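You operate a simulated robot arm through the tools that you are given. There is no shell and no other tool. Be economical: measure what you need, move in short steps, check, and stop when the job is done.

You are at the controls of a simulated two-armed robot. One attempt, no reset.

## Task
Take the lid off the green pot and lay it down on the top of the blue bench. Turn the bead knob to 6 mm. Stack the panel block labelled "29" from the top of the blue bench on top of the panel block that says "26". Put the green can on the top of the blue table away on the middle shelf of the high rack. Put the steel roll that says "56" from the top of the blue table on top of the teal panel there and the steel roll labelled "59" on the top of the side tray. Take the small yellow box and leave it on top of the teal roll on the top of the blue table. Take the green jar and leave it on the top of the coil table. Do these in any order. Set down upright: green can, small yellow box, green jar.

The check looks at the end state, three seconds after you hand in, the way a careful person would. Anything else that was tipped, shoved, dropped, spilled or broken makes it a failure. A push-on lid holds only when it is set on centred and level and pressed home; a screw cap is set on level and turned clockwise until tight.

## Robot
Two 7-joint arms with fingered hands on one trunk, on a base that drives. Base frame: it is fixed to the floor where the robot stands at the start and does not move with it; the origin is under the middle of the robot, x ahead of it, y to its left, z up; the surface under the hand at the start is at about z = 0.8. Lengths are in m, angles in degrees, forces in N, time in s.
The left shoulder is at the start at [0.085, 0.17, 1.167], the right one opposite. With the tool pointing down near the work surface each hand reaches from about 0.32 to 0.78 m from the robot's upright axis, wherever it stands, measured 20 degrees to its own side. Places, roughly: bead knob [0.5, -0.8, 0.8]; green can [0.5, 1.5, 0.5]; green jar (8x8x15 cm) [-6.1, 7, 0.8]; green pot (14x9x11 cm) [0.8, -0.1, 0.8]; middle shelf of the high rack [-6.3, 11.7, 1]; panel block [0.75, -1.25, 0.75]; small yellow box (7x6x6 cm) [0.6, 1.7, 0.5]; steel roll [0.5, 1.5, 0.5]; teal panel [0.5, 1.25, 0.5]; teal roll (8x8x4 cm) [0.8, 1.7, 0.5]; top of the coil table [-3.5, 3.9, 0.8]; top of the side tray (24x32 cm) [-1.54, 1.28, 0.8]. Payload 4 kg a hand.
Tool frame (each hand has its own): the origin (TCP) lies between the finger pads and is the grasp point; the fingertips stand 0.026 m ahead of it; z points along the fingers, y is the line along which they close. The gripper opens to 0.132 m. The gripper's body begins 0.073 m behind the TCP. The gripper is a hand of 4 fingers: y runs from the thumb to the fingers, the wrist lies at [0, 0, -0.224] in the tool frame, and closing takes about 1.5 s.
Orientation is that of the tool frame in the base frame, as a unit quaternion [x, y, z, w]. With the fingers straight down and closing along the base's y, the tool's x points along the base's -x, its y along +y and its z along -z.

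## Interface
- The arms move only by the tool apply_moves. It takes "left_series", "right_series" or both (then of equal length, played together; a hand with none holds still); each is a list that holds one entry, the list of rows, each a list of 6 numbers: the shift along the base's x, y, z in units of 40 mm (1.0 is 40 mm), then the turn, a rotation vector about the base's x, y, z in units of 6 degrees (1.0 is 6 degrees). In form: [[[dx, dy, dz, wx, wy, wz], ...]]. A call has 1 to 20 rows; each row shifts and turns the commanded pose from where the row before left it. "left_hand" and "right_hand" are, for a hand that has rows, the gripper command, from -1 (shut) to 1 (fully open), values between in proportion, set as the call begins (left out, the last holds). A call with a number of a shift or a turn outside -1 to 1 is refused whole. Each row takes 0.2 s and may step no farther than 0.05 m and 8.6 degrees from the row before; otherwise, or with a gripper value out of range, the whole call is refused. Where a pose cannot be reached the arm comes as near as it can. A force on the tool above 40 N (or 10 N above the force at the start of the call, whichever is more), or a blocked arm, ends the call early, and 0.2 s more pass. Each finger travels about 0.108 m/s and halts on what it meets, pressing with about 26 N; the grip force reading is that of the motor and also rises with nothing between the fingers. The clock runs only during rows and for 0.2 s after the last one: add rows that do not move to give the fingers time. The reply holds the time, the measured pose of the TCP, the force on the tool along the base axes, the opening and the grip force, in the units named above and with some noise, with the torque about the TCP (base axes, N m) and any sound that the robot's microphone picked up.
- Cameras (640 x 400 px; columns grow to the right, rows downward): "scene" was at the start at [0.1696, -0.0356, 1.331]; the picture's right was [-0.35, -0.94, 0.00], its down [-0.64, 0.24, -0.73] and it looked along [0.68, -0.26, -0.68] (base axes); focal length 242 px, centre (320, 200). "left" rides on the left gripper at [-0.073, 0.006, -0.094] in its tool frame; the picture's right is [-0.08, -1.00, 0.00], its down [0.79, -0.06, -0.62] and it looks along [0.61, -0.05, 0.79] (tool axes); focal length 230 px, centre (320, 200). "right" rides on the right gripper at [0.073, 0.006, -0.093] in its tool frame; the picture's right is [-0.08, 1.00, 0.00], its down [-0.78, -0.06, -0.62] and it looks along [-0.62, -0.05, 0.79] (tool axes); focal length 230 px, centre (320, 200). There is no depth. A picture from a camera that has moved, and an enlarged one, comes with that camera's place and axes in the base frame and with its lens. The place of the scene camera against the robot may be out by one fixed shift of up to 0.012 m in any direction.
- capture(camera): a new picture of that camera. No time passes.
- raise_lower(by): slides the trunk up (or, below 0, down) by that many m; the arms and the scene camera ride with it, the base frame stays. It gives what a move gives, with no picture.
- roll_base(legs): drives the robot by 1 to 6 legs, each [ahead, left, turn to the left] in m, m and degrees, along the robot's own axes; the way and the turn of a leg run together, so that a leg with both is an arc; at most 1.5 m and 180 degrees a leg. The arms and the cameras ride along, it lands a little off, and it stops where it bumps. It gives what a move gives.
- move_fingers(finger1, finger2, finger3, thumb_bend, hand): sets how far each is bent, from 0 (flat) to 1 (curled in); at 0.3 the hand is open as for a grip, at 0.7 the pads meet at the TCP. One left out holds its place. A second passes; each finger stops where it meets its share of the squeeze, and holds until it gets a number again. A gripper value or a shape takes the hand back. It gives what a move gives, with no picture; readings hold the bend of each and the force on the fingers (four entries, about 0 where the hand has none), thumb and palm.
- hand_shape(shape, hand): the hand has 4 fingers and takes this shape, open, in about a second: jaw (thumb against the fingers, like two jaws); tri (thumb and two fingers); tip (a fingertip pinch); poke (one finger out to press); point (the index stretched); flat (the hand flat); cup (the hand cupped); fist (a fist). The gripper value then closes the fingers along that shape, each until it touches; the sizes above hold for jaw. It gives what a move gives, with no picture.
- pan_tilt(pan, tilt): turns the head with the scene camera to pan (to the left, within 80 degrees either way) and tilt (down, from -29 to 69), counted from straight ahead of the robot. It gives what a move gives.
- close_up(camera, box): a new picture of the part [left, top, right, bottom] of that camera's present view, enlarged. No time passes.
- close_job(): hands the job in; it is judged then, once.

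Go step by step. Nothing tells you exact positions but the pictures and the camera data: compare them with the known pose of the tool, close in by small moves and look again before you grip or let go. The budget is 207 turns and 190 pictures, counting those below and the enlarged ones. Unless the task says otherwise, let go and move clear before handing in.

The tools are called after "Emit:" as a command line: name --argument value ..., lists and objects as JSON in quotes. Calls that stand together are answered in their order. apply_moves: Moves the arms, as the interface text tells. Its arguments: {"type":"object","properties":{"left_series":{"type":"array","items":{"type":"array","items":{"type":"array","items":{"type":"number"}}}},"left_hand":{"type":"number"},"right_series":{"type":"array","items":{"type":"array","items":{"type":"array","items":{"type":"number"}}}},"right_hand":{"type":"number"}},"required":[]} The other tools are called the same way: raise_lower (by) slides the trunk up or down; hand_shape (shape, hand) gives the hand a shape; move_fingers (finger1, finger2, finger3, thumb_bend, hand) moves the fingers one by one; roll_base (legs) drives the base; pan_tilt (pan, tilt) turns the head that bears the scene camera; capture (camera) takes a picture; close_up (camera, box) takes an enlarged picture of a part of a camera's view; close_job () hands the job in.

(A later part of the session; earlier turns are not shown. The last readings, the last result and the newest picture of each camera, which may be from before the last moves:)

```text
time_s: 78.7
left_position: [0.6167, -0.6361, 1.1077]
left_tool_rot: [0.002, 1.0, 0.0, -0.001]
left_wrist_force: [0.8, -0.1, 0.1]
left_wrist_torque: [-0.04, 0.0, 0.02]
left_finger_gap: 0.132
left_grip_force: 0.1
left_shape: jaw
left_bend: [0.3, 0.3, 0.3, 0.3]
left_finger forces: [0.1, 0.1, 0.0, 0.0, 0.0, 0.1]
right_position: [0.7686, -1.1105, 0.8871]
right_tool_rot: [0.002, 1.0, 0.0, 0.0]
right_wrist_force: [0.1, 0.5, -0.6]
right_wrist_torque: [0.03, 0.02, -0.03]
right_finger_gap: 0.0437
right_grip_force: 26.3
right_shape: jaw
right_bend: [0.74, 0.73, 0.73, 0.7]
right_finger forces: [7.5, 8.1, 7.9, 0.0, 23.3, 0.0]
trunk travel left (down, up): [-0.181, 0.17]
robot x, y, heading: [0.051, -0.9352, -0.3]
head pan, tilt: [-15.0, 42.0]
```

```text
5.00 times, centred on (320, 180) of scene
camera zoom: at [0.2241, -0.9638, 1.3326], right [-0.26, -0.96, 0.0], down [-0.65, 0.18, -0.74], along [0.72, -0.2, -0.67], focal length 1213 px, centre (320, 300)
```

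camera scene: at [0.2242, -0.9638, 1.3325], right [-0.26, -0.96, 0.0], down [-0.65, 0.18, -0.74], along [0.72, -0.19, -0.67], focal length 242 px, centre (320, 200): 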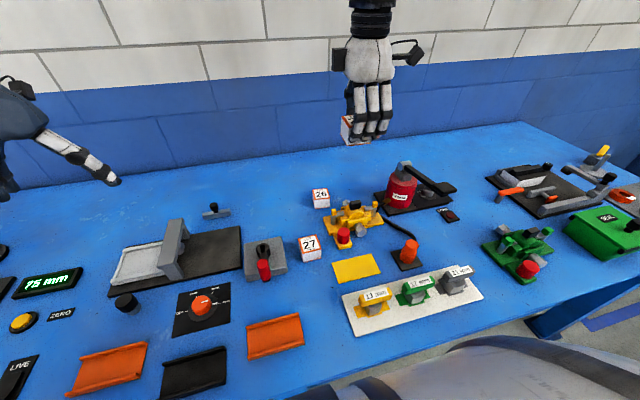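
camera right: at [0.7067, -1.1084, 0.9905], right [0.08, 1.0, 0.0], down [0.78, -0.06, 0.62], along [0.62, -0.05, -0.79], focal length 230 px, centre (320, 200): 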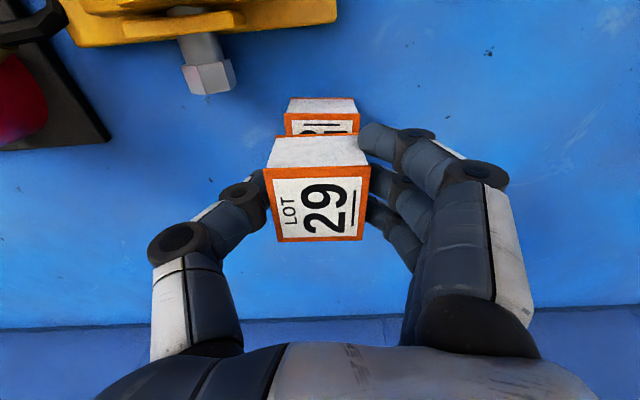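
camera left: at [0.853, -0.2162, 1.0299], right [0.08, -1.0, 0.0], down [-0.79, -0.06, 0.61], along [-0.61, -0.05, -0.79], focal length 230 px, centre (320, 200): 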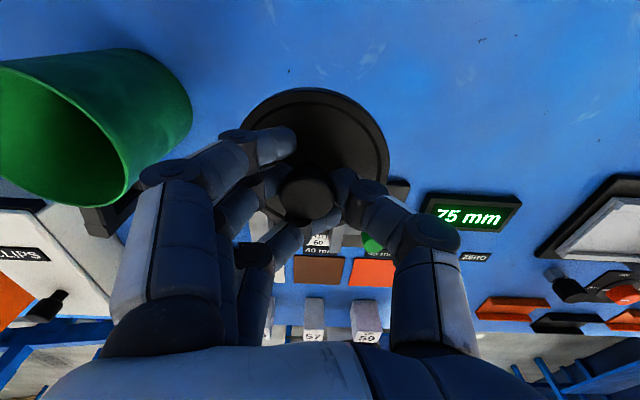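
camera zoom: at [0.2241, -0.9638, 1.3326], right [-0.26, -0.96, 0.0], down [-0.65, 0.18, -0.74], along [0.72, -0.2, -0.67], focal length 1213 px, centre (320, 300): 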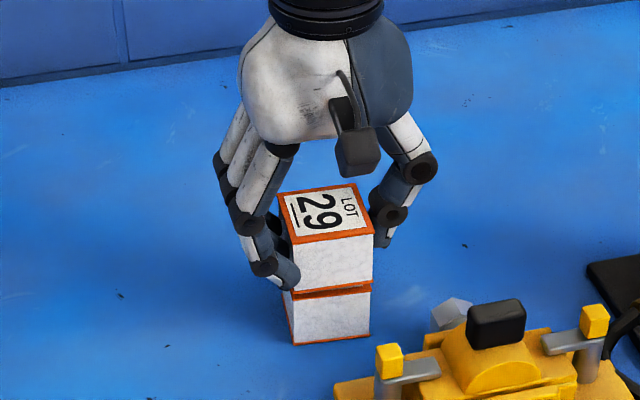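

Emit:
apply_moves --right_series '[[[-0.03, 0.02, -0.07, 0, 0, 0], [0, 0, 0, 0, 0, 0]]]'

Emit:
apply_moves --right_series '[[[0, 0, -0.05, 0, 0, 0], [0, 0, 0, 0, 0, 0]]]'

Emit:
close_up --camera "scene" --box '[270, 140, 370, 220]'

```text
time_s: 79.3
left_position: [0.6163, -0.6363, 1.1071]
left_tool_rot: [0.001, 1.0, 0.001, 0.0]
left_wrist_force: [0.5, -0.6, -0.7]
left_wrist_torque: [0.03, -0.01, -0.03]
left_finger_gap: 0.132
left_grip_force: 0.1
left_shape: jaw
left_bend: [0.3, 0.3, 0.3, 0.3]
left_finger forces: [0.0, 0.1, 0.0, 0.0, 0.1, 0.0]
right_position: [0.7679, -1.1087, 0.8833]
right_tool_rot: [0.002, 1.0, 0.0, 0.0]
right_wrist_force: [-0.1, -0.2, -1.1]
right_wrist_torque: [-0.02, -0.01, 0.0]
right_finger_gap: 0.0435
right_grip_force: 26.6
right_shape: jaw
right_bend: [0.74, 0.73, 0.73, 0.7]
right_finger forces: [7.5, 8.1, 8.0, 0.0, 23.3, 0.0]
trunk travel left (down, up): [-0.181, 0.17]
robot x, y, heading: [0.0495, -0.9358, -0.3]
head pan, tilt: [-15.0, 42.0]
```

```text
time_s: 79.9
left_position: [0.6174, -0.6357, 1.1075]
left_tool_rot: [0.002, 1.0, 0.0, 0.0]
left_wrist_force: [-0.3, 0.5, -1.1]
left_wrist_torque: [0.0, -0.04, 0.01]
left_finger_gap: 0.132
left_grip_force: 0.1
left_shape: jaw
left_bend: [0.3, 0.3, 0.3, 0.3]
left_finger forces: [0.0, 0.0, 0.0, 0.0, 0.0, 0.1]
right_position: [0.7677, -1.1088, 0.8814]
right_tool_rot: [0.001, 1.0, 0.0, 0.0]
right_wrist_force: [0.4, -0.1, -0.4]
right_wrist_torque: [-0.03, -0.02, 0.01]
right_finger_gap: 0.0433
right_grip_force: 25.9
right_shape: jaw
right_bend: [0.74, 0.73, 0.73, 0.7]
right_finger forces: [7.5, 8.1, 7.9, 0.0, 23.3, 0.0]
trunk travel left (down, up): [-0.181, 0.17]
robot x, y, heading: [0.0558, -0.9341, -0.2]
head pan, tilt: [-15.0, 42.0]
```

```text
5.00 times, centred on (320, 180) of scene
camera zoom: at [0.2242, -0.9638, 1.3326], right [-0.26, -0.96, 0.0], down [-0.65, 0.18, -0.74], along [0.72, -0.2, -0.67], focal length 1213 px, centre (320, 300)
```

zoom: 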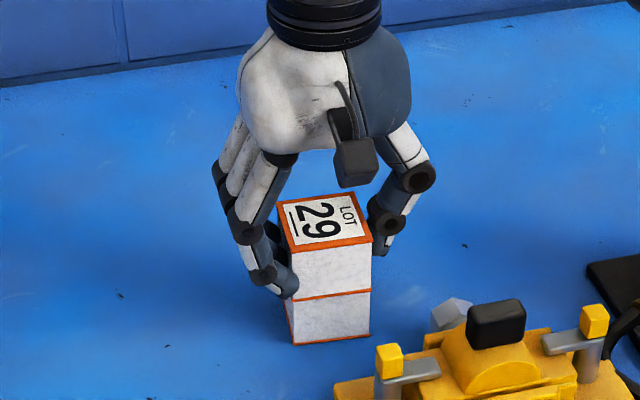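

Emit:
apply_moves --right_series '[[[0, 0, -0.05, 0, 0, 0], [0, 0, 0, 0, 0, 0]]]'

Emit:
apply_moves --right_series '[[[0, 0, -0.04, 0, 0, 0], [0, 0, 0, 0, 0, 0]]]'

Emit:
close_up --camera "scene" --box '[270, 140, 370, 220]'

```text
time_s: 80.5
left_position: [0.6157, -0.6358, 1.1069]
left_tool_rot: [0.001, 1.0, 0.0, 0.0]
left_wrist_force: [0.5, -0.2, 0.2]
left_wrist_torque: [-0.02, -0.03, -0.01]
left_finger_gap: 0.1319
left_grip_force: 0.1
left_shape: jaw
left_bend: [0.3, 0.3, 0.3, 0.3]
left_finger forces: [0.1, 0.0, 0.0, 0.0, 0.0, 0.1]
right_position: [0.7675, -1.1092, 0.8798]
right_tool_rot: [0.002, 1.0, 0.001, -0.001]
right_wrist_force: [0.6, 0.0, -1.1]
right_wrist_torque: [0.0, -0.01, 0.0]
right_finger_gap: 0.0434
right_grip_force: 25.8
right_shape: jaw
right_bend: [0.74, 0.73, 0.73, 0.7]
right_finger forces: [7.5, 8.1, 7.9, 0.0, 23.3, 0.0]
trunk travel left (down, up): [-0.181, 0.17]
robot x, y, heading: [0.0461, -0.9358, -0.4]
head pan, tilt: [-15.0, 42.0]
```

```text
time_s: 81.1
left_position: [0.6172, -0.6371, 1.1073]
left_tool_rot: [0.002, 1.0, -0.001, 0.0]
left_wrist_force: [-0.4, -0.5, 0.0]
left_wrist_torque: [0.0, -0.01, -0.01]
left_finger_gap: 0.132
left_grip_force: 0.1
left_shape: jaw
left_bend: [0.3, 0.3, 0.3, 0.3]
left_finger forces: [0.0, 0.0, 0.1, 0.0, 0.0, 0.0]
right_position: [0.7671, -1.1094, 0.8787]
right_tool_rot: [0.002, 1.0, 0.0, 0.001]
right_wrist_force: [0.6, 0.5, -1.8]
right_wrist_torque: [0.02, -0.02, 0.0]
right_finger_gap: 0.0432
right_grip_force: 26.0
right_shape: jaw
right_bend: [0.74, 0.73, 0.73, 0.7]
right_finger forces: [7.4, 8.1, 7.9, 0.0, 23.3, 0.0]
trunk travel left (down, up): [-0.181, 0.17]
robot x, y, heading: [0.0531, -0.9357, -0.4]
head pan, tilt: [-15.0, 42.0]
```

```text
5.00 times, centred on (320, 180) of scene
camera zoom: at [0.2242, -0.9638, 1.3325], right [-0.26, -0.96, 0.0], down [-0.65, 0.18, -0.74], along [0.72, -0.2, -0.67], focal length 1213 px, centre (320, 300)
```

zoom: 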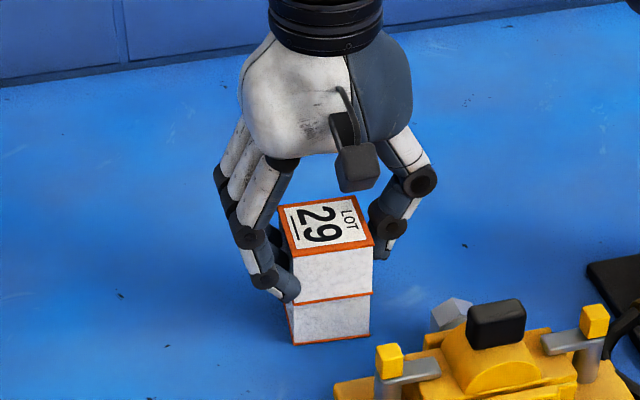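

Emit:
close_up --camera "right" --box '[240, 60, 400, 260]'

```text
2.00 times, centred on (320, 160) of right
camera zoom: at [0.6947, -1.1036, 0.9725], right [0.08, 1.0, 0.0], down [0.78, -0.06, 0.62], along [0.61, -0.05, -0.79], focal length 460 px, centre (320, 280)
```

zoom: 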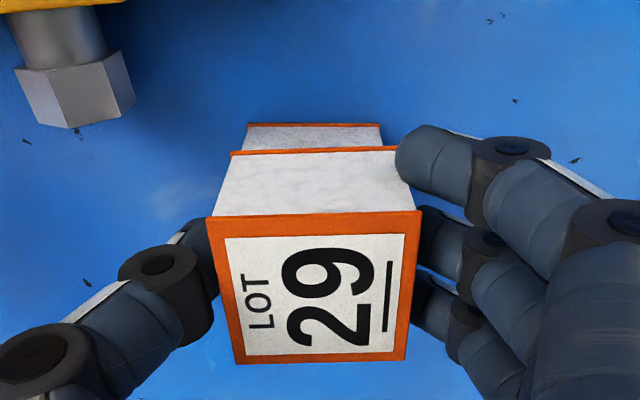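

Emit:
apply_moves --right_series '[[[0.11, -0.02, 0.02, 0, 0, 0], [0, 0, -0.06, 0, 0, 0], [0, 0, 0, 0, 0, 0]]]'

Emit:
apply_moves --right_series '[[[0, 0, -0.05, 0, 0, 0], [0, 0, 0, 0, 0, 0]]]'

Emit:
close_up --camera "scene" --box '[270, 140, 370, 220]'

```text
time_s: 81.9
left_position: [0.6176, -0.6362, 1.1074]
left_tool_rot: [0.002, 1.0, 0.0, 0.0]
left_wrist_force: [-0.1, -0.8, 0.9]
left_wrist_torque: [-0.01, 0.0, 0.0]
left_finger_gap: 0.1322
left_grip_force: 0.1
left_shape: jaw
left_bend: [0.3, 0.3, 0.3, 0.3]
left_finger forces: [0.0, 0.0, 0.0, 0.0, 0.0, 0.0]
right_position: [0.7733, -1.1089, 0.8777]
right_tool_rot: [0.002, 1.0, 0.001, 0.0]
right_wrist_force: [0.0, -0.8, 1.2]
right_wrist_torque: [0.07, -0.02, -0.03]
right_finger_gap: 0.0431
right_grip_force: 26.1
right_shape: jaw
right_bend: [0.74, 0.74, 0.74, 0.7]
right_finger forces: [7.6, 8.1, 8.1, 0.0, 23.5, 0.0]
trunk travel left (down, up): [-0.181, 0.17]
robot x, y, heading: [0.0535, -0.9338, 0.1]
head pan, tilt: [-15.0, 42.0]
```

```text
time_s: 82.5
left_position: [0.615, -0.6366, 1.1083]
left_tool_rot: [0.002, 1.0, -0.001, 0.001]
left_wrist_force: [0.4, -0.6, -0.7]
left_wrist_torque: [-0.02, 0.0, 0.0]
left_finger_gap: 0.1318
left_grip_force: 0.1
left_shape: jaw
left_bend: [0.3, 0.3, 0.3, 0.3]
left_finger forces: [0.0, 0.1, 0.0, 0.1, 0.0, 0.1]
right_position: [0.7717, -1.1097, 0.8766]
right_tool_rot: [0.002, 1.0, 0.0, 0.002]
right_wrist_force: [1.2, 0.9, 13.7]
right_wrist_torque: [0.05, 0.01, 0.0]
right_finger_gap: 0.0434
right_grip_force: 26.1
right_shape: jaw
right_bend: [0.74, 0.74, 0.74, 0.7]
right_finger forces: [8.2, 9.0, 9.0, 0.0, 26.5, 0.0]
trunk travel left (down, up): [-0.181, 0.17]
robot x, y, heading: [0.0497, -0.9355, -0.1]
head pan, tilt: [-15.0, 42.0]
```

```text
5.00 times, centred on (320, 180) of scene
camera zoom: at [0.2226, -0.9635, 1.333], right [-0.26, -0.96, 0.0], down [-0.64, 0.18, -0.74], along [0.72, -0.2, -0.67], focal length 1213 px, centre (320, 300)
```

zoom: 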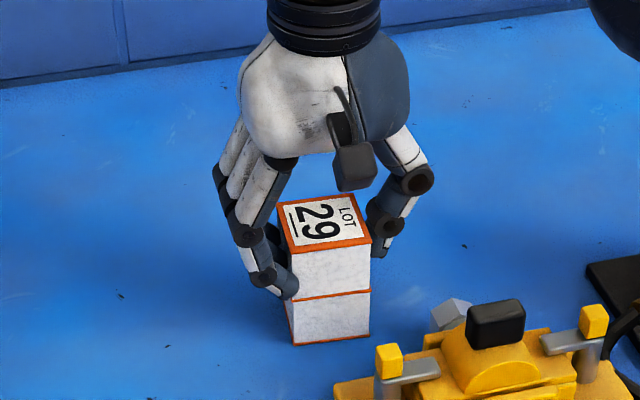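

Contact at 13.7 N and the faces line up. Ease off slightly, open gently and lift clear.

Emit:
apply_moves --right_series '[[[0, 0, 0.03, 0, 0, 0], [0, 0, 0, 0, 0, 0]]]'

Emit:
apply_moves --right_series '[[[0, 0, 0, 0, 0, 0], [0, 0, 0, 0, 0, 0], [0, 0, 0, 0, 0, 0], [0, 0, 0, 0, 0, 0], [0, 0, 0.3, 0, 0, 0], [0, 0, 0.6, 0, 0, 0], [0, 0, 0.8, 0, 0, 0], [0, 0, 0.8, 0, 0, 0], [0, 0, 1, 0, 0, 0], [0, 0, 1, 0, 0, 0], [-1, 0, 0.5, 0, 0, 0], [-1, 0, 0, 0, 0, 0], [-1, 0, 0, 0, 0, 0], [-1, 0, 0, 0, 0, 0]]]' --right_hand 0.2

Emit:
close_up --camera "scene" --box '[270, 140, 370, 220]'

```text
time_s: 83.1
left_position: [0.6156, -0.6356, 1.1087]
left_tool_rot: [0.001, 1.0, -0.001, 0.0]
left_wrist_force: [-0.5, -0.1, 0.7]
left_wrist_torque: [0.0, -0.01, 0.03]
left_finger_gap: 0.132
left_grip_force: 0.0
left_shape: jaw
left_bend: [0.3, 0.3, 0.3, 0.3]
left_finger forces: [0.0, 0.0, 0.0, 0.0, 0.1, 0.1]
right_position: [0.7708, -1.1091, 0.8764]
right_tool_rot: [0.001, 1.0, 0.0, 0.001]
right_wrist_force: [2.6, 1.8, 14.9]
right_wrist_torque: [0.08, -0.09, -0.02]
right_finger_gap: 0.0435
right_grip_force: 25.6
right_shape: jaw
right_bend: [0.74, 0.74, 0.74, 0.7]
right_finger forces: [8.2, 9.7, 9.6, 0.0, 26.3, 0.1]
trunk travel left (down, up): [-0.181, 0.17]
robot x, y, heading: [0.0488, -0.9345, -0.2]
head pan, tilt: [-15.0, 42.0]
```

```text
time_s: 86.1
left_position: [0.615, -0.6362, 1.1083]
left_tool_rot: [0.002, 1.0, 0.0, 0.001]
left_wrist_force: [0.6, -0.8, -0.5]
left_wrist_torque: [0.01, -0.05, -0.02]
left_finger_gap: 0.1319
left_grip_force: 0.0
left_shape: jaw
left_bend: [0.3, 0.3, 0.3, 0.3]
left_finger forces: [0.1, 0.0, 0.0, 0.0, 0.0, 0.0]
right_position: [0.6091, -1.1066, 1.0731]
right_tool_rot: [0.001, 1.0, 0.001, 0.0]
right_wrist_force: [-0.2, -1.2, 0.0]
right_wrist_torque: [0.01, 0.01, -0.01]
right_finger_gap: 0.0785
right_grip_force: 0.1
right_shape: jaw
right_bend: [0.71, 0.71, 0.71, 0.71]
right_finger forces: [0.1, 0.0, 0.0, 0.1, 0.1, 0.0]
trunk travel left (down, up): [-0.181, 0.17]
robot x, y, heading: [0.0506, -0.9309, -0.3]
head pan, tilt: [-15.0, 42.0]
```

```text
5.00 times, centred on (320, 180) of scene
camera zoom: at [0.2232, -0.9638, 1.3328], right [-0.26, -0.96, 0.0], down [-0.65, 0.18, -0.74], along [0.72, -0.2, -0.67], focal length 1213 px, centre (320, 300)
```

zoom: 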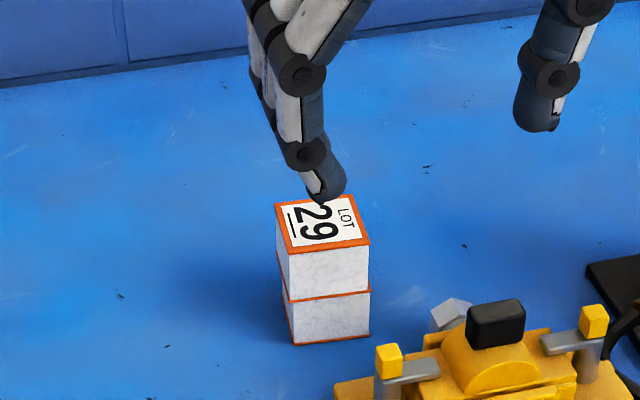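

Block 29 sits on 26. Now for the blue table on the left: back off a bit, drive left, and look.

Emit:
roll_base --legs '[[-0.25, 0, 0], [0, 1.2, 0]]'

Emit:
pan_tilt --pan 45 --tilt 30

Emit:
capture --camera "scene"

Emit:
pan_tilt --pan 80 --tilt 20

Emit:
capture --camera "scene"

```text
time_s: 98.4
left_position: [0.3579, 0.5826, 1.1083]
left_tool_rot: [-0.006, 1.0, 0.0, 0.0]
left_wrist_force: [0.9, 0.0, -0.2]
left_wrist_torque: [0.0, 0.01, 0.03]
left_finger_gap: 0.1321
left_grip_force: 0.1
left_shape: jaw
left_bend: [0.3, 0.3, 0.3, 0.3]
left_finger forces: [0.1, 0.0, 0.0, 0.0, 0.0, 0.1]
right_position: [0.3582, 0.114, 1.0731]
right_tool_rot: [-0.006, 1.0, 0.0, 0.0]
right_wrist_force: [0.9, 0.3, -0.3]
right_wrist_torque: [0.03, 0.02, 0.02]
right_finger_gap: 0.0788
right_grip_force: 0.1
right_shape: jaw
right_bend: [0.71, 0.71, 0.71, 0.71]
right_finger forces: [0.0, 0.0, 0.1, 0.1, 0.0, 0.0]
trunk travel left (down, up): [-0.181, 0.17]
robot x, y, heading: [-0.2011, 0.275, 0.7]
head pan, tilt: [-15.0, 42.0]
```

```text
time_s: 99.7
left_position: [0.3584, 0.582, 1.1088]
left_tool_rot: [-0.006, 1.0, -0.001, -0.001]
left_wrist_force: [0.6, -0.1, -0.7]
left_wrist_torque: [0.0, -0.05, 0.02]
left_finger_gap: 0.1318
left_grip_force: 0.0
left_shape: jaw
left_bend: [0.3, 0.3, 0.3, 0.3]
left_finger forces: [0.0, 0.0, 0.0, 0.0, 0.0, 0.0]
right_position: [0.3594, 0.1129, 1.0733]
right_tool_rot: [-0.007, 1.0, 0.0, 0.0]
right_wrist_force: [-0.2, -0.4, -0.1]
right_wrist_torque: [-0.02, 0.0, 0.01]
right_finger_gap: 0.079
right_grip_force: 0.0
right_shape: jaw
right_bend: [0.71, 0.71, 0.71, 0.71]
right_finger forces: [0.0, 0.0, 0.1, 0.1, 0.0, 0.0]
trunk travel left (down, up): [-0.181, 0.17]
robot x, y, heading: [-0.2067, 0.2799, 0.6]
head pan, tilt: [45.0, 30.0]
```

```text
132 pictures are left
camera scene: at [-0.0473, 0.3353, 1.3508], right [0.71, -0.7, 0.0], down [-0.35, -0.36, -0.87], along [0.61, 0.62, -0.5], focal length 242 px, centre (320, 200)
```

scene: 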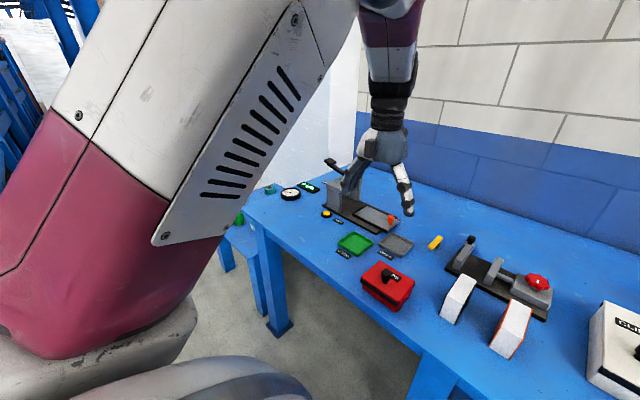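

```text
time_s: 100.7
left_position: [0.3578, 0.583, 1.1064]
left_tool_rot: [-0.005, 1.0, 0.0, 0.0]
left_wrist_force: [0.3, -0.3, 0.0]
left_wrist_torque: [0.0, 0.03, 0.03]
left_finger_gap: 0.1322
left_grip_force: 0.0
left_shape: jaw
left_bend: [0.3, 0.3, 0.3, 0.3]
left_finger forces: [0.0, 0.0, 0.0, 0.0, 0.1, 0.1]
right_position: [0.3575, 0.1119, 1.073]
right_tool_rot: [-0.007, 1.0, 0.0, -0.001]
right_wrist_force: [-0.5, -0.2, 0.3]
right_wrist_torque: [0.02, 0.02, 0.01]
right_finger_gap: 0.0789
right_grip_force: 0.1
right_shape: jaw
right_bend: [0.71, 0.71, 0.71, 0.71]
right_finger forces: [0.0, 0.0, 0.1, 0.0, 0.1, 0.0]
trunk travel left (down, up): [-0.181, 0.17]
robot x, y, heading: [-0.2039, 0.276, 0.5]
head pan, tilt: [80.0, 20.0]
```

```text
131 pictures are left
camera scene: at [-0.0954, 0.3626, 1.3669], right [0.99, -0.16, 0.0], down [-0.06, -0.34, -0.94], along [0.15, 0.93, -0.34], focal length 242 px, centre (320, 200)
```

scene: 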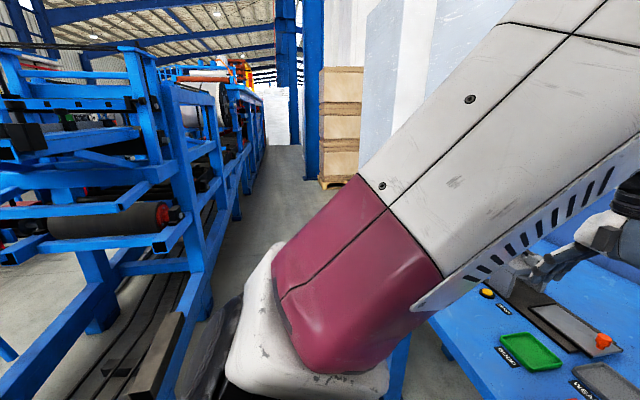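

Emit:
roll_base --legs '[[-0.1, 1.1, 0]]'

Emit:
pan_tilt --pan 10 --tilt 45

Emit:
capture --camera "scene"

```text
time_s: 110.9
left_position: [0.2537, 1.7084, 1.107]
left_tool_rot: [0.0, 1.0, -0.001, 0.0]
left_wrist_force: [0.5, 0.3, 0.3]
left_wrist_torque: [-0.01, 0.0, -0.02]
left_finger_gap: 0.1316
left_grip_force: 0.0
left_shape: jaw
left_bend: [0.3, 0.3, 0.3, 0.3]
left_finger forces: [0.1, 0.0, 0.0, 0.0, 0.0, 0.0]
right_position: [0.2496, 1.2379, 1.0721]
right_tool_rot: [0.0, 1.0, 0.0, 0.0]
right_wrist_force: [-0.5, -1.2, 0.7]
right_wrist_torque: [-0.02, -0.01, -0.01]
right_finger_gap: 0.0788
right_grip_force: 0.0
right_shape: jaw
right_bend: [0.71, 0.71, 0.71, 0.71]
right_finger forces: [0.0, 0.0, 0.0, 0.0, 0.0, 0.1]
trunk travel left (down, up): [-0.181, 0.17]
robot x, y, heading: [-0.3103, 1.4082, -0.0]
head pan, tilt: [80.0, 20.0]
```

```text
time_s: 112.3
left_position: [0.2545, 1.7082, 1.1076]
left_tool_rot: [0.0, 1.0, 0.0, 0.0]
left_wrist_force: [-0.4, 0.3, 0.3]
left_wrist_torque: [0.04, 0.03, 0.0]
left_finger_gap: 0.132
left_grip_force: 0.1
left_shape: jaw
left_bend: [0.3, 0.3, 0.3, 0.3]
left_finger forces: [0.1, 0.0, 0.1, 0.0, 0.0, 0.0]
right_position: [0.2483, 1.2384, 1.0738]
right_tool_rot: [0.0, 1.0, 0.0, 0.0]
right_wrist_force: [0.4, 0.0, 0.9]
right_wrist_torque: [0.02, 0.01, 0.02]
right_finger_gap: 0.0789
right_grip_force: 0.2
right_shape: jaw
right_bend: [0.71, 0.71, 0.71, 0.71]
right_finger forces: [0.0, 0.0, 0.1, 0.1, 0.1, 0.0]
trunk travel left (down, up): [-0.181, 0.17]
robot x, y, heading: [-0.3125, 1.4073, -0.3]
head pan, tilt: [10.0, 45.0]
```

```text
130 pictures are left
camera scene: at [-0.1377, 1.415, 1.3283], right [0.17, -0.98, 0.0], down [-0.7, -0.12, -0.71], along [0.7, 0.12, -0.71], focal length 242 px, centre (320, 200)
```

scene: 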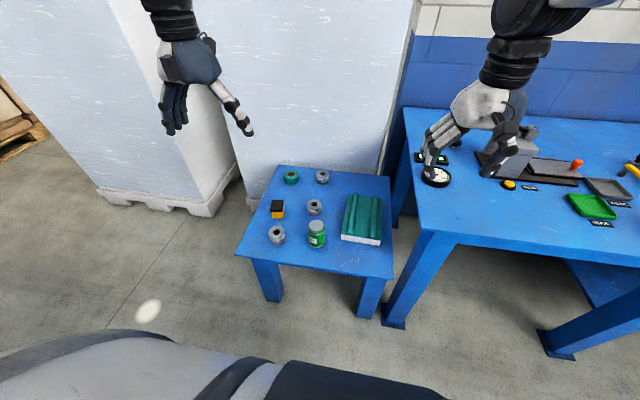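

Emit:
close_up --camera "scene" --box '[225, 155, 405, 275]'

```text
3.33 times, centred on (315, 215) of scene
camera zoom: at [-0.1377, 1.415, 1.3283], right [0.17, -0.98, 0.0], down [-0.7, -0.12, -0.71], along [0.7, 0.12, -0.71], focal length 808 px, centre (337, 150)
```

zoom: 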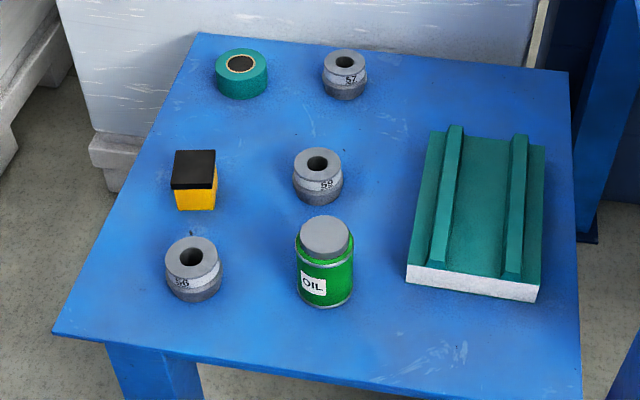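

The table holds three rolls, can, box, teal roll and teal panel. I'll drive forward, raise the right hand clear of the bench corner, then lower the trunk.

Emit:
apply_moves --right_series '[[[0.2, 0.2, 0.8, 0, 0, 0], [0.2, 0.2, 0.8, 0, 0, 0], [0.2, 0.2, 0.8, 0, 0, 0], [0.2, 0.2, 0.8, 0, 0, 0]]]'

Emit:
roll_base --legs '[[0.27, 0.04, 0]]'

Emit:
raise_lower --by -0.17

Emit:
pan_tilt --pan 5 --tilt 55

Emit:
capture --camera "scene"

```text
time_s: 113.3
left_position: [0.2538, 1.7076, 1.1077]
left_tool_rot: [0.0, 1.0, 0.0, 0.001]
left_wrist_force: [-0.5, 0.3, -0.9]
left_wrist_torque: [-0.03, -0.01, 0.0]
left_finger_gap: 0.1323
left_grip_force: 0.0
left_shape: jaw
left_bend: [0.3, 0.3, 0.3, 0.3]
left_finger forces: [0.0, 0.0, 0.1, 0.0, 0.1, 0.0]
right_position: [0.2799, 1.2686, 1.2037]
right_tool_rot: [0.001, 1.0, 0.0, 0.0]
right_wrist_force: [1.2, -0.2, 0.1]
right_wrist_torque: [0.01, 0.0, -0.02]
right_finger_gap: 0.0784
right_grip_force: 0.0
right_shape: jaw
right_bend: [0.71, 0.71, 0.71, 0.71]
right_finger forces: [0.1, 0.0, 0.0, 0.1, 0.0, 0.0]
trunk travel left (down, up): [-0.181, 0.17]
robot x, y, heading: [-0.3086, 1.4093, -0.1]
head pan, tilt: [10.0, 45.0]
```

```text
time_s: 115.2
left_position: [0.5128, 1.746, 1.108]
left_tool_rot: [0.001, 1.0, 0.0, 0.0]
left_wrist_force: [0.5, 0.3, 0.1]
left_wrist_torque: [0.03, 0.01, -0.03]
left_finger_gap: 0.1322
left_grip_force: 0.0
left_shape: jaw
left_bend: [0.3, 0.3, 0.3, 0.3]
left_finger forces: [0.1, 0.0, 0.0, 0.1, 0.0, 0.0]
right_position: [0.5377, 1.3069, 1.2033]
right_tool_rot: [0.0, 1.0, 0.0, 0.0]
right_wrist_force: [1.0, -0.1, 0.4]
right_wrist_torque: [0.0, 0.01, 0.0]
right_finger_gap: 0.0786
right_grip_force: 0.2
right_shape: jaw
right_bend: [0.71, 0.71, 0.71, 0.71]
right_finger forces: [0.1, 0.0, 0.0, 0.1, 0.0, 0.0]
trunk travel left (down, up): [-0.181, 0.17]
robot x, y, heading: [-0.0511, 1.4436, -0.3]
head pan, tilt: [10.0, 45.0]
```

```text
time_s: 117.1
left_position: [0.5425, 1.7545, 0.7965]
left_tool_rot: [-0.012, 0.987, -0.015, -0.159]
left_wrist_force: [-0.2, -0.7, 1.0]
left_wrist_torque: [0.0, -0.04, -0.03]
left_finger_gap: 0.1319
left_grip_force: 0.0
left_shape: jaw
left_bend: [0.3, 0.3, 0.3, 0.3]
left_finger forces: [0.0, 0.0, 0.0, 0.0, 0.0, 0.0]
right_position: [0.5367, 1.305, 1.035]
right_tool_rot: [0.001, 1.0, 0.001, 0.002]
right_wrist_force: [-0.2, 0.2, 0.5]
right_wrist_torque: [-0.04, -0.01, 0.01]
right_finger_gap: 0.0791
right_grip_force: 0.0
right_shape: jaw
right_bend: [0.71, 0.71, 0.71, 0.71]
right_finger forces: [0.1, 0.0, 0.0, 0.0, 0.0, 0.0]
trunk travel left (down, up): [-0.011, 0.34]
robot x, y, heading: [-0.0534, 1.4471, -0.1]
head pan, tilt: [10.0, 45.0]
```

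```text
time_s: 117.8
left_position: [0.5407, 1.7524, 0.7959]
left_tool_rot: [-0.012, 0.987, -0.013, -0.162]
left_wrist_force: [-0.2, 0.2, 0.4]
left_wrist_torque: [0.0, 0.0, 0.0]
left_finger_gap: 0.1319
left_grip_force: 0.1
left_shape: jaw
left_bend: [0.3, 0.3, 0.3, 0.3]
left_finger forces: [0.1, 0.1, 0.0, 0.0, 0.0, 0.1]
right_position: [0.5381, 1.307, 1.0339]
right_tool_rot: [0.001, 1.0, 0.0, 0.0]
right_wrist_force: [-0.8, 0.8, 0.5]
right_wrist_torque: [0.0, 0.02, -0.01]
right_finger_gap: 0.0789
right_grip_force: 0.0
right_shape: jaw
right_bend: [0.71, 0.71, 0.71, 0.71]
right_finger forces: [0.0, 0.1, 0.1, 0.0, 0.0, 0.0]
trunk travel left (down, up): [-0.011, 0.34]
robot x, y, heading: [-0.0489, 1.4427, 0.0]
head pan, tilt: [5.0, 55.0]
```

```text
128 pictures are left
camera scene: at [0.2829, 1.4452, 1.119], right [0.09, -1.0, 0.0], down [-0.82, -0.07, -0.57], along [0.57, 0.05, -0.82], focal length 242 px, centre (320, 200)
```

scene: 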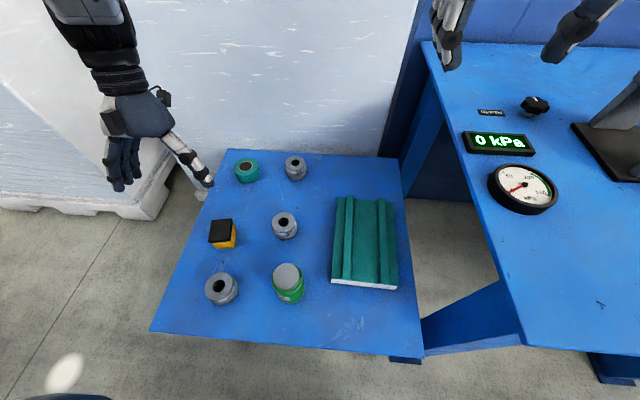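

Emit:
close_up --camera "scene" --box '[190, 140, 310, 310]'

Emit:
close_up --camera "scene" --box '[310, 180, 410, 300]'

```text
2.35 times, centred on (250, 225) of scene
camera zoom: at [0.2829, 1.4452, 1.119], right [0.09, -1.0, 0.0], down [-0.82, -0.07, -0.57], along [0.57, 0.05, -0.82], focal length 571 px, centre (485, 141)
```

zoom: 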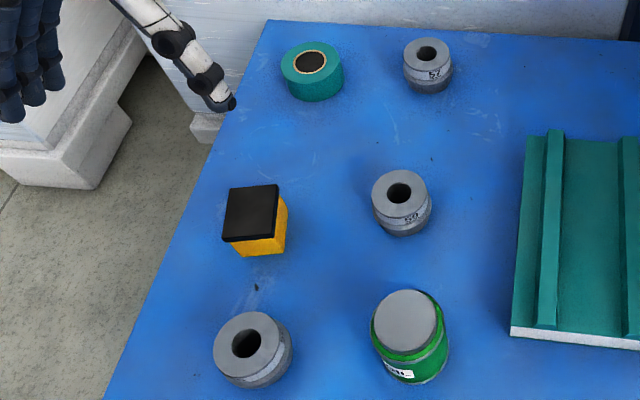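

```text
3.33 times, centred on (360, 240) of scene
camera zoom: at [0.2829, 1.4452, 1.119], right [0.09, -1.0, 0.0], down [-0.82, -0.07, -0.57], along [0.57, 0.05, -0.82], focal length 808 px, centre (187, 67)
```

zoom: 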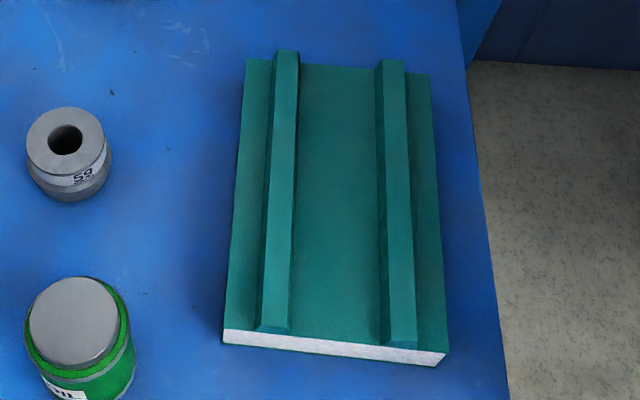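

Rolls: front-left is 56, middle 59, back 57. I'll level the left hand and bring it over roll 56 near [0.42, 1.69].

Emit:
apply_moves --left_series '[[[0, 0, 0, 0, -1, 0], [0, 0, 0, 0, -1, 0], [-0.5, -0.3, 0, 0, -1, 0], [-0.5, -0.3, -0.5, 0, -0.08, 0], [-0.5, -0.3, -0.8, 0, 0, 0], [-0.5, -0.3, -0.8, 0, 0, 0], [-0.5, -0.3, -0.8, 0, 0, 0], [-0.5, 0, -0.3, 0, 0, 0], [0, 0, 0, 0, 0, 0]]]' --left_hand 1

Emit:
capture --camera "left"

Emit:
capture --camera "scene"

```text
time_s: 119.8
left_position: [0.4528, 1.7168, 0.6377]
left_tool_rot: [0.002, 1.0, 0.0, 0.0]
left_wrist_force: [-0.4, -0.7, -0.4]
left_wrist_torque: [0.0, 0.02, 0.02]
left_finger_gap: 0.1322
left_grip_force: 0.0
left_shape: jaw
left_bend: [0.3, 0.3, 0.3, 0.3]
left_finger forces: [0.1, 0.1, 0.0, 0.1, 0.1, 0.1]
left hand out of reach, approached as far as the arm can: row 1, 2, 3
right_position: [0.5372, 1.305, 1.0326]
right_tool_rot: [0.001, 1.0, 0.0, 0.0]
right_wrist_force: [-0.3, 0.0, 0.6]
right_wrist_torque: [0.04, -0.01, 0.02]
right_finger_gap: 0.0789
right_grip_force: 0.0
right_shape: jaw
right_bend: [0.71, 0.71, 0.71, 0.71]
right_finger forces: [0.0, 0.0, 0.0, 0.0, 0.0, 0.1]
trunk travel left (down, up): [-0.011, 0.34]
robot x, y, heading: [-0.0516, 1.4479, -0.3]
head pan, tilt: [5.0, 55.0]
```

```text
125 pictures are left
camera left: at [0.524, 1.7233, 0.7322], right [0.07, -1.0, 0.0], down [-0.79, -0.06, 0.62], along [-0.61, -0.05, -0.79], focal length 230 px, centre (320, 200)
```

left: 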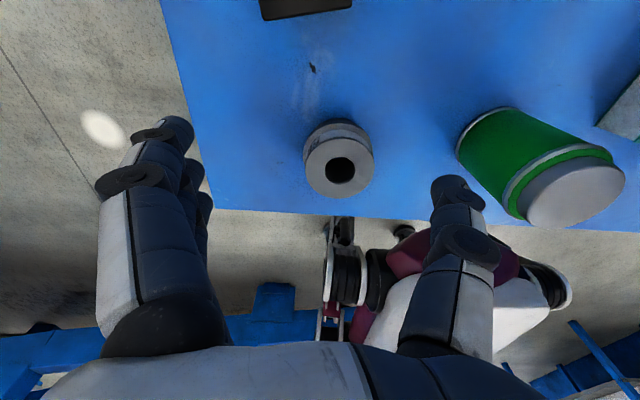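

```text
124 pictures are left
camera scene: at [0.2829, 1.4449, 1.119], right [0.08, -1.0, 0.0], down [-0.82, -0.07, -0.57], along [0.57, 0.05, -0.82], focal length 242 px, centre (320, 200)
```

scene: 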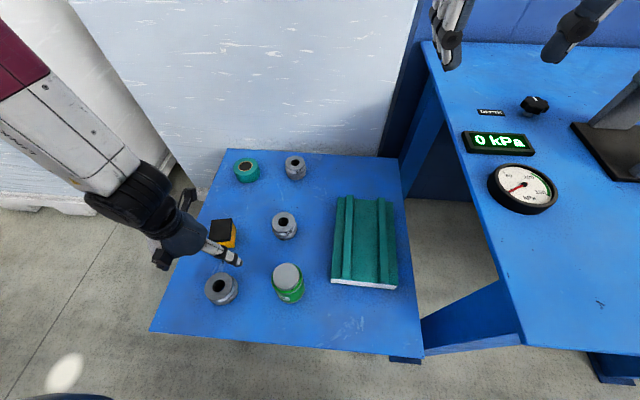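

Emit:
apply_moves --left_series '[[[-0.5, -0.27, 0, 0, 0, 0], [-0.42, -0.25, 0, 0, 0, 0], [0, 0, -0.8, 0, 0, 0], [0, 0, -0.6, 0, 0, 0], [0, 0, 0, 0, 0, 0]]]'

Emit:
capture --camera "left"

```text
time_s: 121.0
left_position: [0.4125, 1.7004, 0.5833]
left_tool_rot: [0.001, 1.0, 0.0, 0.001]
left_wrist_force: [-0.3, 0.3, 0.8]
left_wrist_torque: [0.0, -0.02, -0.01]
left_finger_gap: 0.132
left_grip_force: 0.0
left_shape: jaw
left_bend: [0.3, 0.3, 0.3, 0.3]
left_finger forces: [0.0, 0.0, 0.0, 0.0, 0.0, 0.0]
right_position: [0.5372, 1.3071, 1.033]
right_tool_rot: [0.001, 1.0, 0.0, -0.001]
right_wrist_force: [0.5, 0.0, -0.3]
right_wrist_torque: [-0.01, -0.03, 0.02]
right_finger_gap: 0.0789
right_grip_force: 0.1
right_shape: jaw
right_bend: [0.71, 0.71, 0.71, 0.71]
right_finger forces: [0.1, 0.0, 0.0, 0.0, 0.0, 0.0]
trunk travel left (down, up): [-0.011, 0.34]
robot x, y, heading: [-0.0518, 1.4447, -0.2]
head pan, tilt: [5.0, 55.0]
```

```text
123 pictures are left
camera left: at [0.4844, 1.7047, 0.6777], right [0.08, -1.0, 0.0], down [-0.79, -0.06, 0.62], along [-0.61, -0.05, -0.79], focal length 230 px, centre (320, 200)
```

left: 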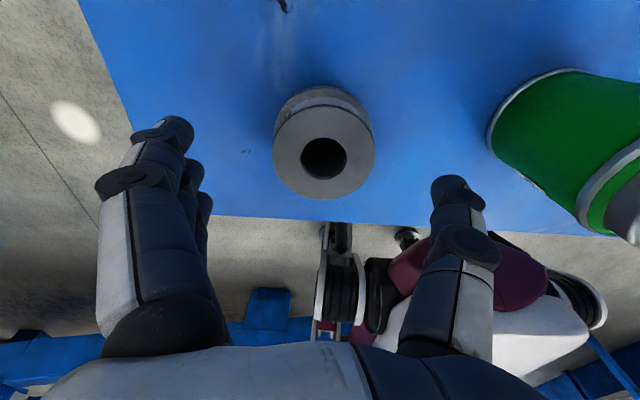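

Emit:
apply_moves --left_series '[[[0.1, -0.1, -0.6, 0, 0, 0], [0, 0, -0.6, 0, 0, 0], [0, 0, 0, 0, 0, 0]]]'

Emit:
apply_moves --left_series '[[[0, 0, 0, 0, 0, 0], [0, 0, 0, 0, 0, 0], [0, 0, 0, 0, 0, 0], [0, 0, 0, 0, 0, 0], [0, 0, 0, 0, 0, 0], [0, 0, 0, 0, 0, 0]]]' --left_hand -1

Emit:
capture --camera "left"

```text
time_s: 121.8
left_position: [0.4179, 1.696, 0.5329]
left_tool_rot: [0.001, 1.0, 0.001, 0.0]
left_wrist_force: [-0.3, 0.8, 0.2]
left_wrist_torque: [-0.02, 0.01, -0.04]
left_finger_gap: 0.1322
left_grip_force: 0.0
left_shape: jaw
left_bend: [0.3, 0.3, 0.3, 0.3]
left_finger forces: [0.1, 0.0, 0.0, 0.0, 0.0, 0.1]
right_position: [0.538, 1.3063, 1.0329]
right_tool_rot: [0.001, 1.0, 0.0, 0.001]
right_wrist_force: [0.5, 0.3, 0.0]
right_wrist_torque: [0.02, 0.01, 0.0]
right_finger_gap: 0.0792
right_grip_force: 0.0
right_shape: jaw
right_bend: [0.71, 0.71, 0.71, 0.71]
right_finger forces: [0.1, 0.1, 0.1, 0.1, 0.0, 0.0]
trunk travel left (down, up): [-0.011, 0.34]
robot x, y, heading: [-0.0504, 1.4441, 0.1]
head pan, tilt: [5.0, 55.0]
```

```text
time_s: 123.2
left_position: [0.4181, 1.6964, 0.5337]
left_tool_rot: [0.001, 1.0, 0.001, 0.0]
left_wrist_force: [-0.8, 0.6, -0.1]
left_wrist_torque: [0.02, -0.01, 0.02]
left_finger_gap: 0.0566
left_grip_force: 26.2
left_shape: jaw
left_bend: [0.73, 0.73, 0.73, 0.7]
left_finger forces: [7.9, 7.7, 7.9, 0.1, 23.0, 0.0]
right_position: [0.5375, 1.3067, 1.0331]
right_tool_rot: [0.0, 1.0, 0.001, 0.0]
right_wrist_force: [0.0, 0.7, -0.6]
right_wrist_torque: [-0.01, 0.0, 0.02]
right_finger_gap: 0.0789
right_grip_force: 0.1
right_shape: jaw
right_bend: [0.71, 0.71, 0.71, 0.71]
right_finger forces: [0.0, 0.1, 0.0, 0.0, 0.0, 0.0]
trunk travel left (down, up): [-0.011, 0.34]
robot x, y, heading: [-0.055, 1.4432, -0.2]
head pan, tilt: [5.0, 55.0]
```

```text
122 pictures are left
camera left: at [0.4905, 1.701, 0.6276], right [0.08, -1.0, 0.0], down [-0.78, -0.06, 0.62], along [-0.61, -0.05, -0.79], focal length 230 px, centre (320, 200)
```

left: 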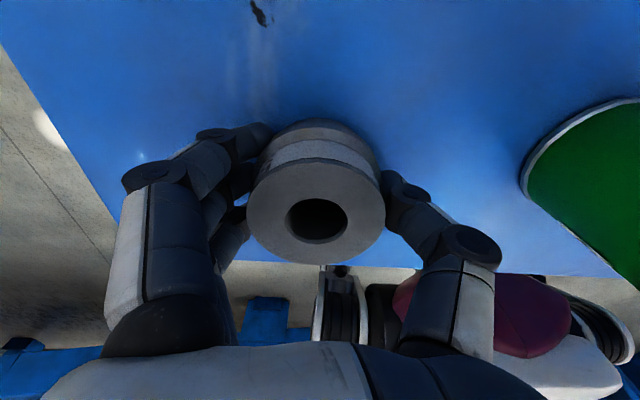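

Emit:
apply_moves --left_series '[[[0, 0, 0.6, 0, 0, 0], [0, 0, 0.8, 0, 0, 0], [0, 0, 0.9, 0, 0, 0], [0, 0, 0.9, 0, 0, 0], [0, 0, 0.9, 0, 0, 0], [0.1, -0.5, 0.6, 0, 0, 0], [0.35, -0.9, 0, 0, 0, 0], [0.35, -0.9, 0, 0, 0, 0], [0.35, -0.9, 0, 0, 0, 0], [0.35, -0.9, 0, 0, 0, 0], [0.35, -0.9, 0, 0, 0, 0], [0.35, -0.9, 0, 0, 0, 0], [0.35, -0.9, 0, 0, 0, 0], [0.35, -0.9, 0, 0, 0, 0], [0.35, -0.9, 0, 0, 0, 0], [0, 0, 0, 0, 0, 0]]]'

Emit:
capture --camera "left"

Emit:
close_up --camera "scene" --box '[250, 140, 430, 300]'

```text
time_s: 126.6
left_position: [0.5466, 1.352, 0.7207]
left_tool_rot: [0.001, 1.0, 0.001, 0.0]
left_wrist_force: [-0.6, 0.1, -3.6]
left_wrist_torque: [0.04, -0.02, 0.01]
left_finger_gap: 0.056
left_grip_force: 25.4
left_shape: jaw
left_bend: [0.73, 0.73, 0.73, 0.7]
left_finger forces: [8.4, 7.8, 8.4, 0.0, 23.4, 0.0]
right_position: [0.5372, 1.3063, 1.0319]
right_tool_rot: [0.002, 1.0, -0.001, 0.0]
right_wrist_force: [1.0, -0.1, -0.1]
right_wrist_torque: [0.02, -0.03, -0.01]
right_finger_gap: 0.0789
right_grip_force: 0.2
right_shape: jaw
right_bend: [0.71, 0.71, 0.71, 0.71]
right_finger forces: [0.0, 0.1, 0.0, 0.0, 0.0, 0.0]
trunk travel left (down, up): [-0.011, 0.34]
robot x, y, heading: [-0.0593, 1.4483, -0.4]
head pan, tilt: [5.0, 55.0]
```

```text
121 pictures are left
camera left: at [0.6189, 1.3572, 0.8158], right [0.08, -1.0, 0.0], down [-0.78, -0.06, 0.62], along [-0.61, -0.05, -0.79], focal length 230 px, centre (320, 200)
```

left: 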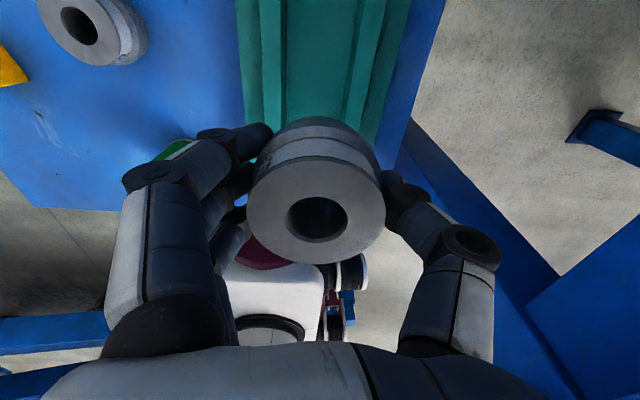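

```text
2.50 times, centred on (340, 220) of scene
camera zoom: at [0.283, 1.4453, 1.119], right [0.09, -1.0, 0.0], down [-0.82, -0.07, -0.57], along [0.57, 0.05, -0.82], focal length 606 px, centre (270, 150)
```

zoom: 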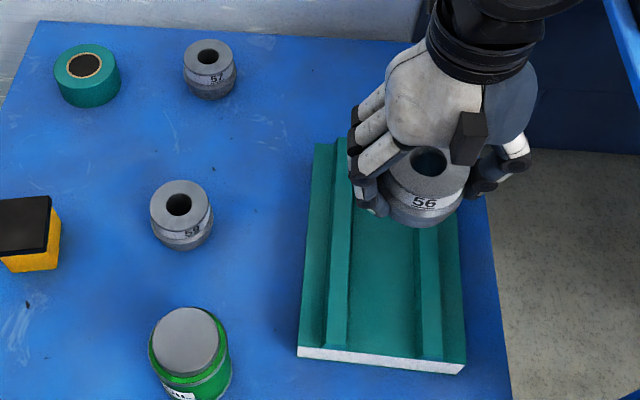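

Emit:
close_up --camera "left" --box '[220, 0, 440, 140]'

```text
2.86 times, centred on (330, 70) of left
camera zoom: at [0.6189, 1.3572, 0.8158], right [0.08, -1.0, 0.0], down [-0.78, -0.06, 0.62], along [-0.61, -0.05, -0.79], focal length 657 px, centre (291, 571)
```

zoom: 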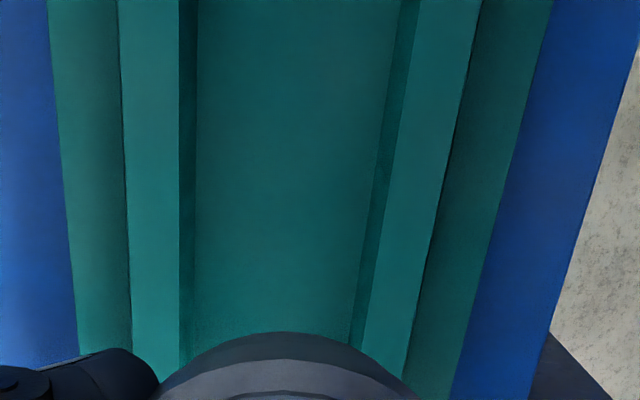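

The roll fits between the panel's ridges, but my fingertips would meet the ridges at this grip height. I'll set the roll back on its spot and regrip about 12 mm higher.

Emit:
apply_moves --left_series '[[[-0.35, 0.9, 0, 0, 0, 0], [-0.35, 0.9, 0, 0, 0, 0], [-0.35, 0.9, 0, 0, 0, 0], [-0.35, 0.9, 0, 0, 0, 0], [-0.35, 0.9, 0, 0, 0, 0], [-0.35, 0.9, 0, 0, 0, 0], [-0.35, 0.9, 0, 0, 0, 0], [-0.35, 0.9, 0, 0, 0, 0], [-0.35, 0.9, 0, 0, 0, 0], [-0.1, 0.5, -0.6, 0, 0, 0], [0, 0, -0.9, 0, 0, 0], [0, 0, -0.9, 0, 0, 0], [0, 0, -0.9, 0, 0, 0], [0, 0, -0.8, 0, 0, 0], [0, 0, -0.45, 0, 0, 0], [0, 0, 0, 0, 0, 0]]]'

Emit:
close_up --camera "scene" --box '[180, 200, 320, 320]'

```text
time_s: 130.0
left_position: [0.4169, 1.6939, 0.5397]
left_tool_rot: [0.0, 1.0, 0.0, 0.0]
left_wrist_force: [-0.3, 0.6, -4.0]
left_wrist_torque: [-0.02, 0.02, 0.0]
left_finger_gap: 0.0556
left_grip_force: 25.9
left_shape: jaw
left_bend: [0.73, 0.73, 0.73, 0.7]
left_finger forces: [8.7, 7.8, 8.7, 0.1, 23.0, 0.0]
right_position: [0.5382, 1.3063, 1.0336]
right_tool_rot: [0.001, 1.0, 0.0, 0.0]
right_wrist_force: [-0.1, -0.2, 0.5]
right_wrist_torque: [0.0, -0.03, 0.0]
right_finger_gap: 0.0786
right_grip_force: 0.0
right_shape: jaw
right_bend: [0.71, 0.71, 0.71, 0.71]
right_finger forces: [0.1, 0.0, 0.1, 0.0, 0.0, 0.0]
trunk travel left (down, up): [-0.011, 0.34]
robot x, y, heading: [-0.0554, 1.4438, -0.3]
head pan, tilt: [5.0, 55.0]
```

```text
3.33 times, centred on (250, 260) of scene
camera zoom: at [0.2829, 1.4453, 1.119], right [0.08, -1.0, 0.0], down [-0.82, -0.07, -0.57], along [0.57, 0.05, -0.82], focal length 808 px, centre (553, 0)
```

zoom: 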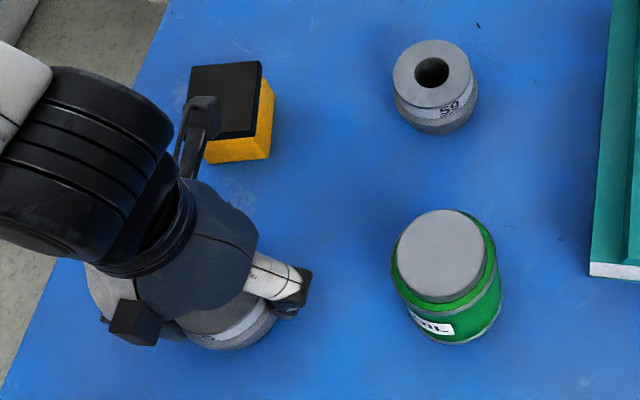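

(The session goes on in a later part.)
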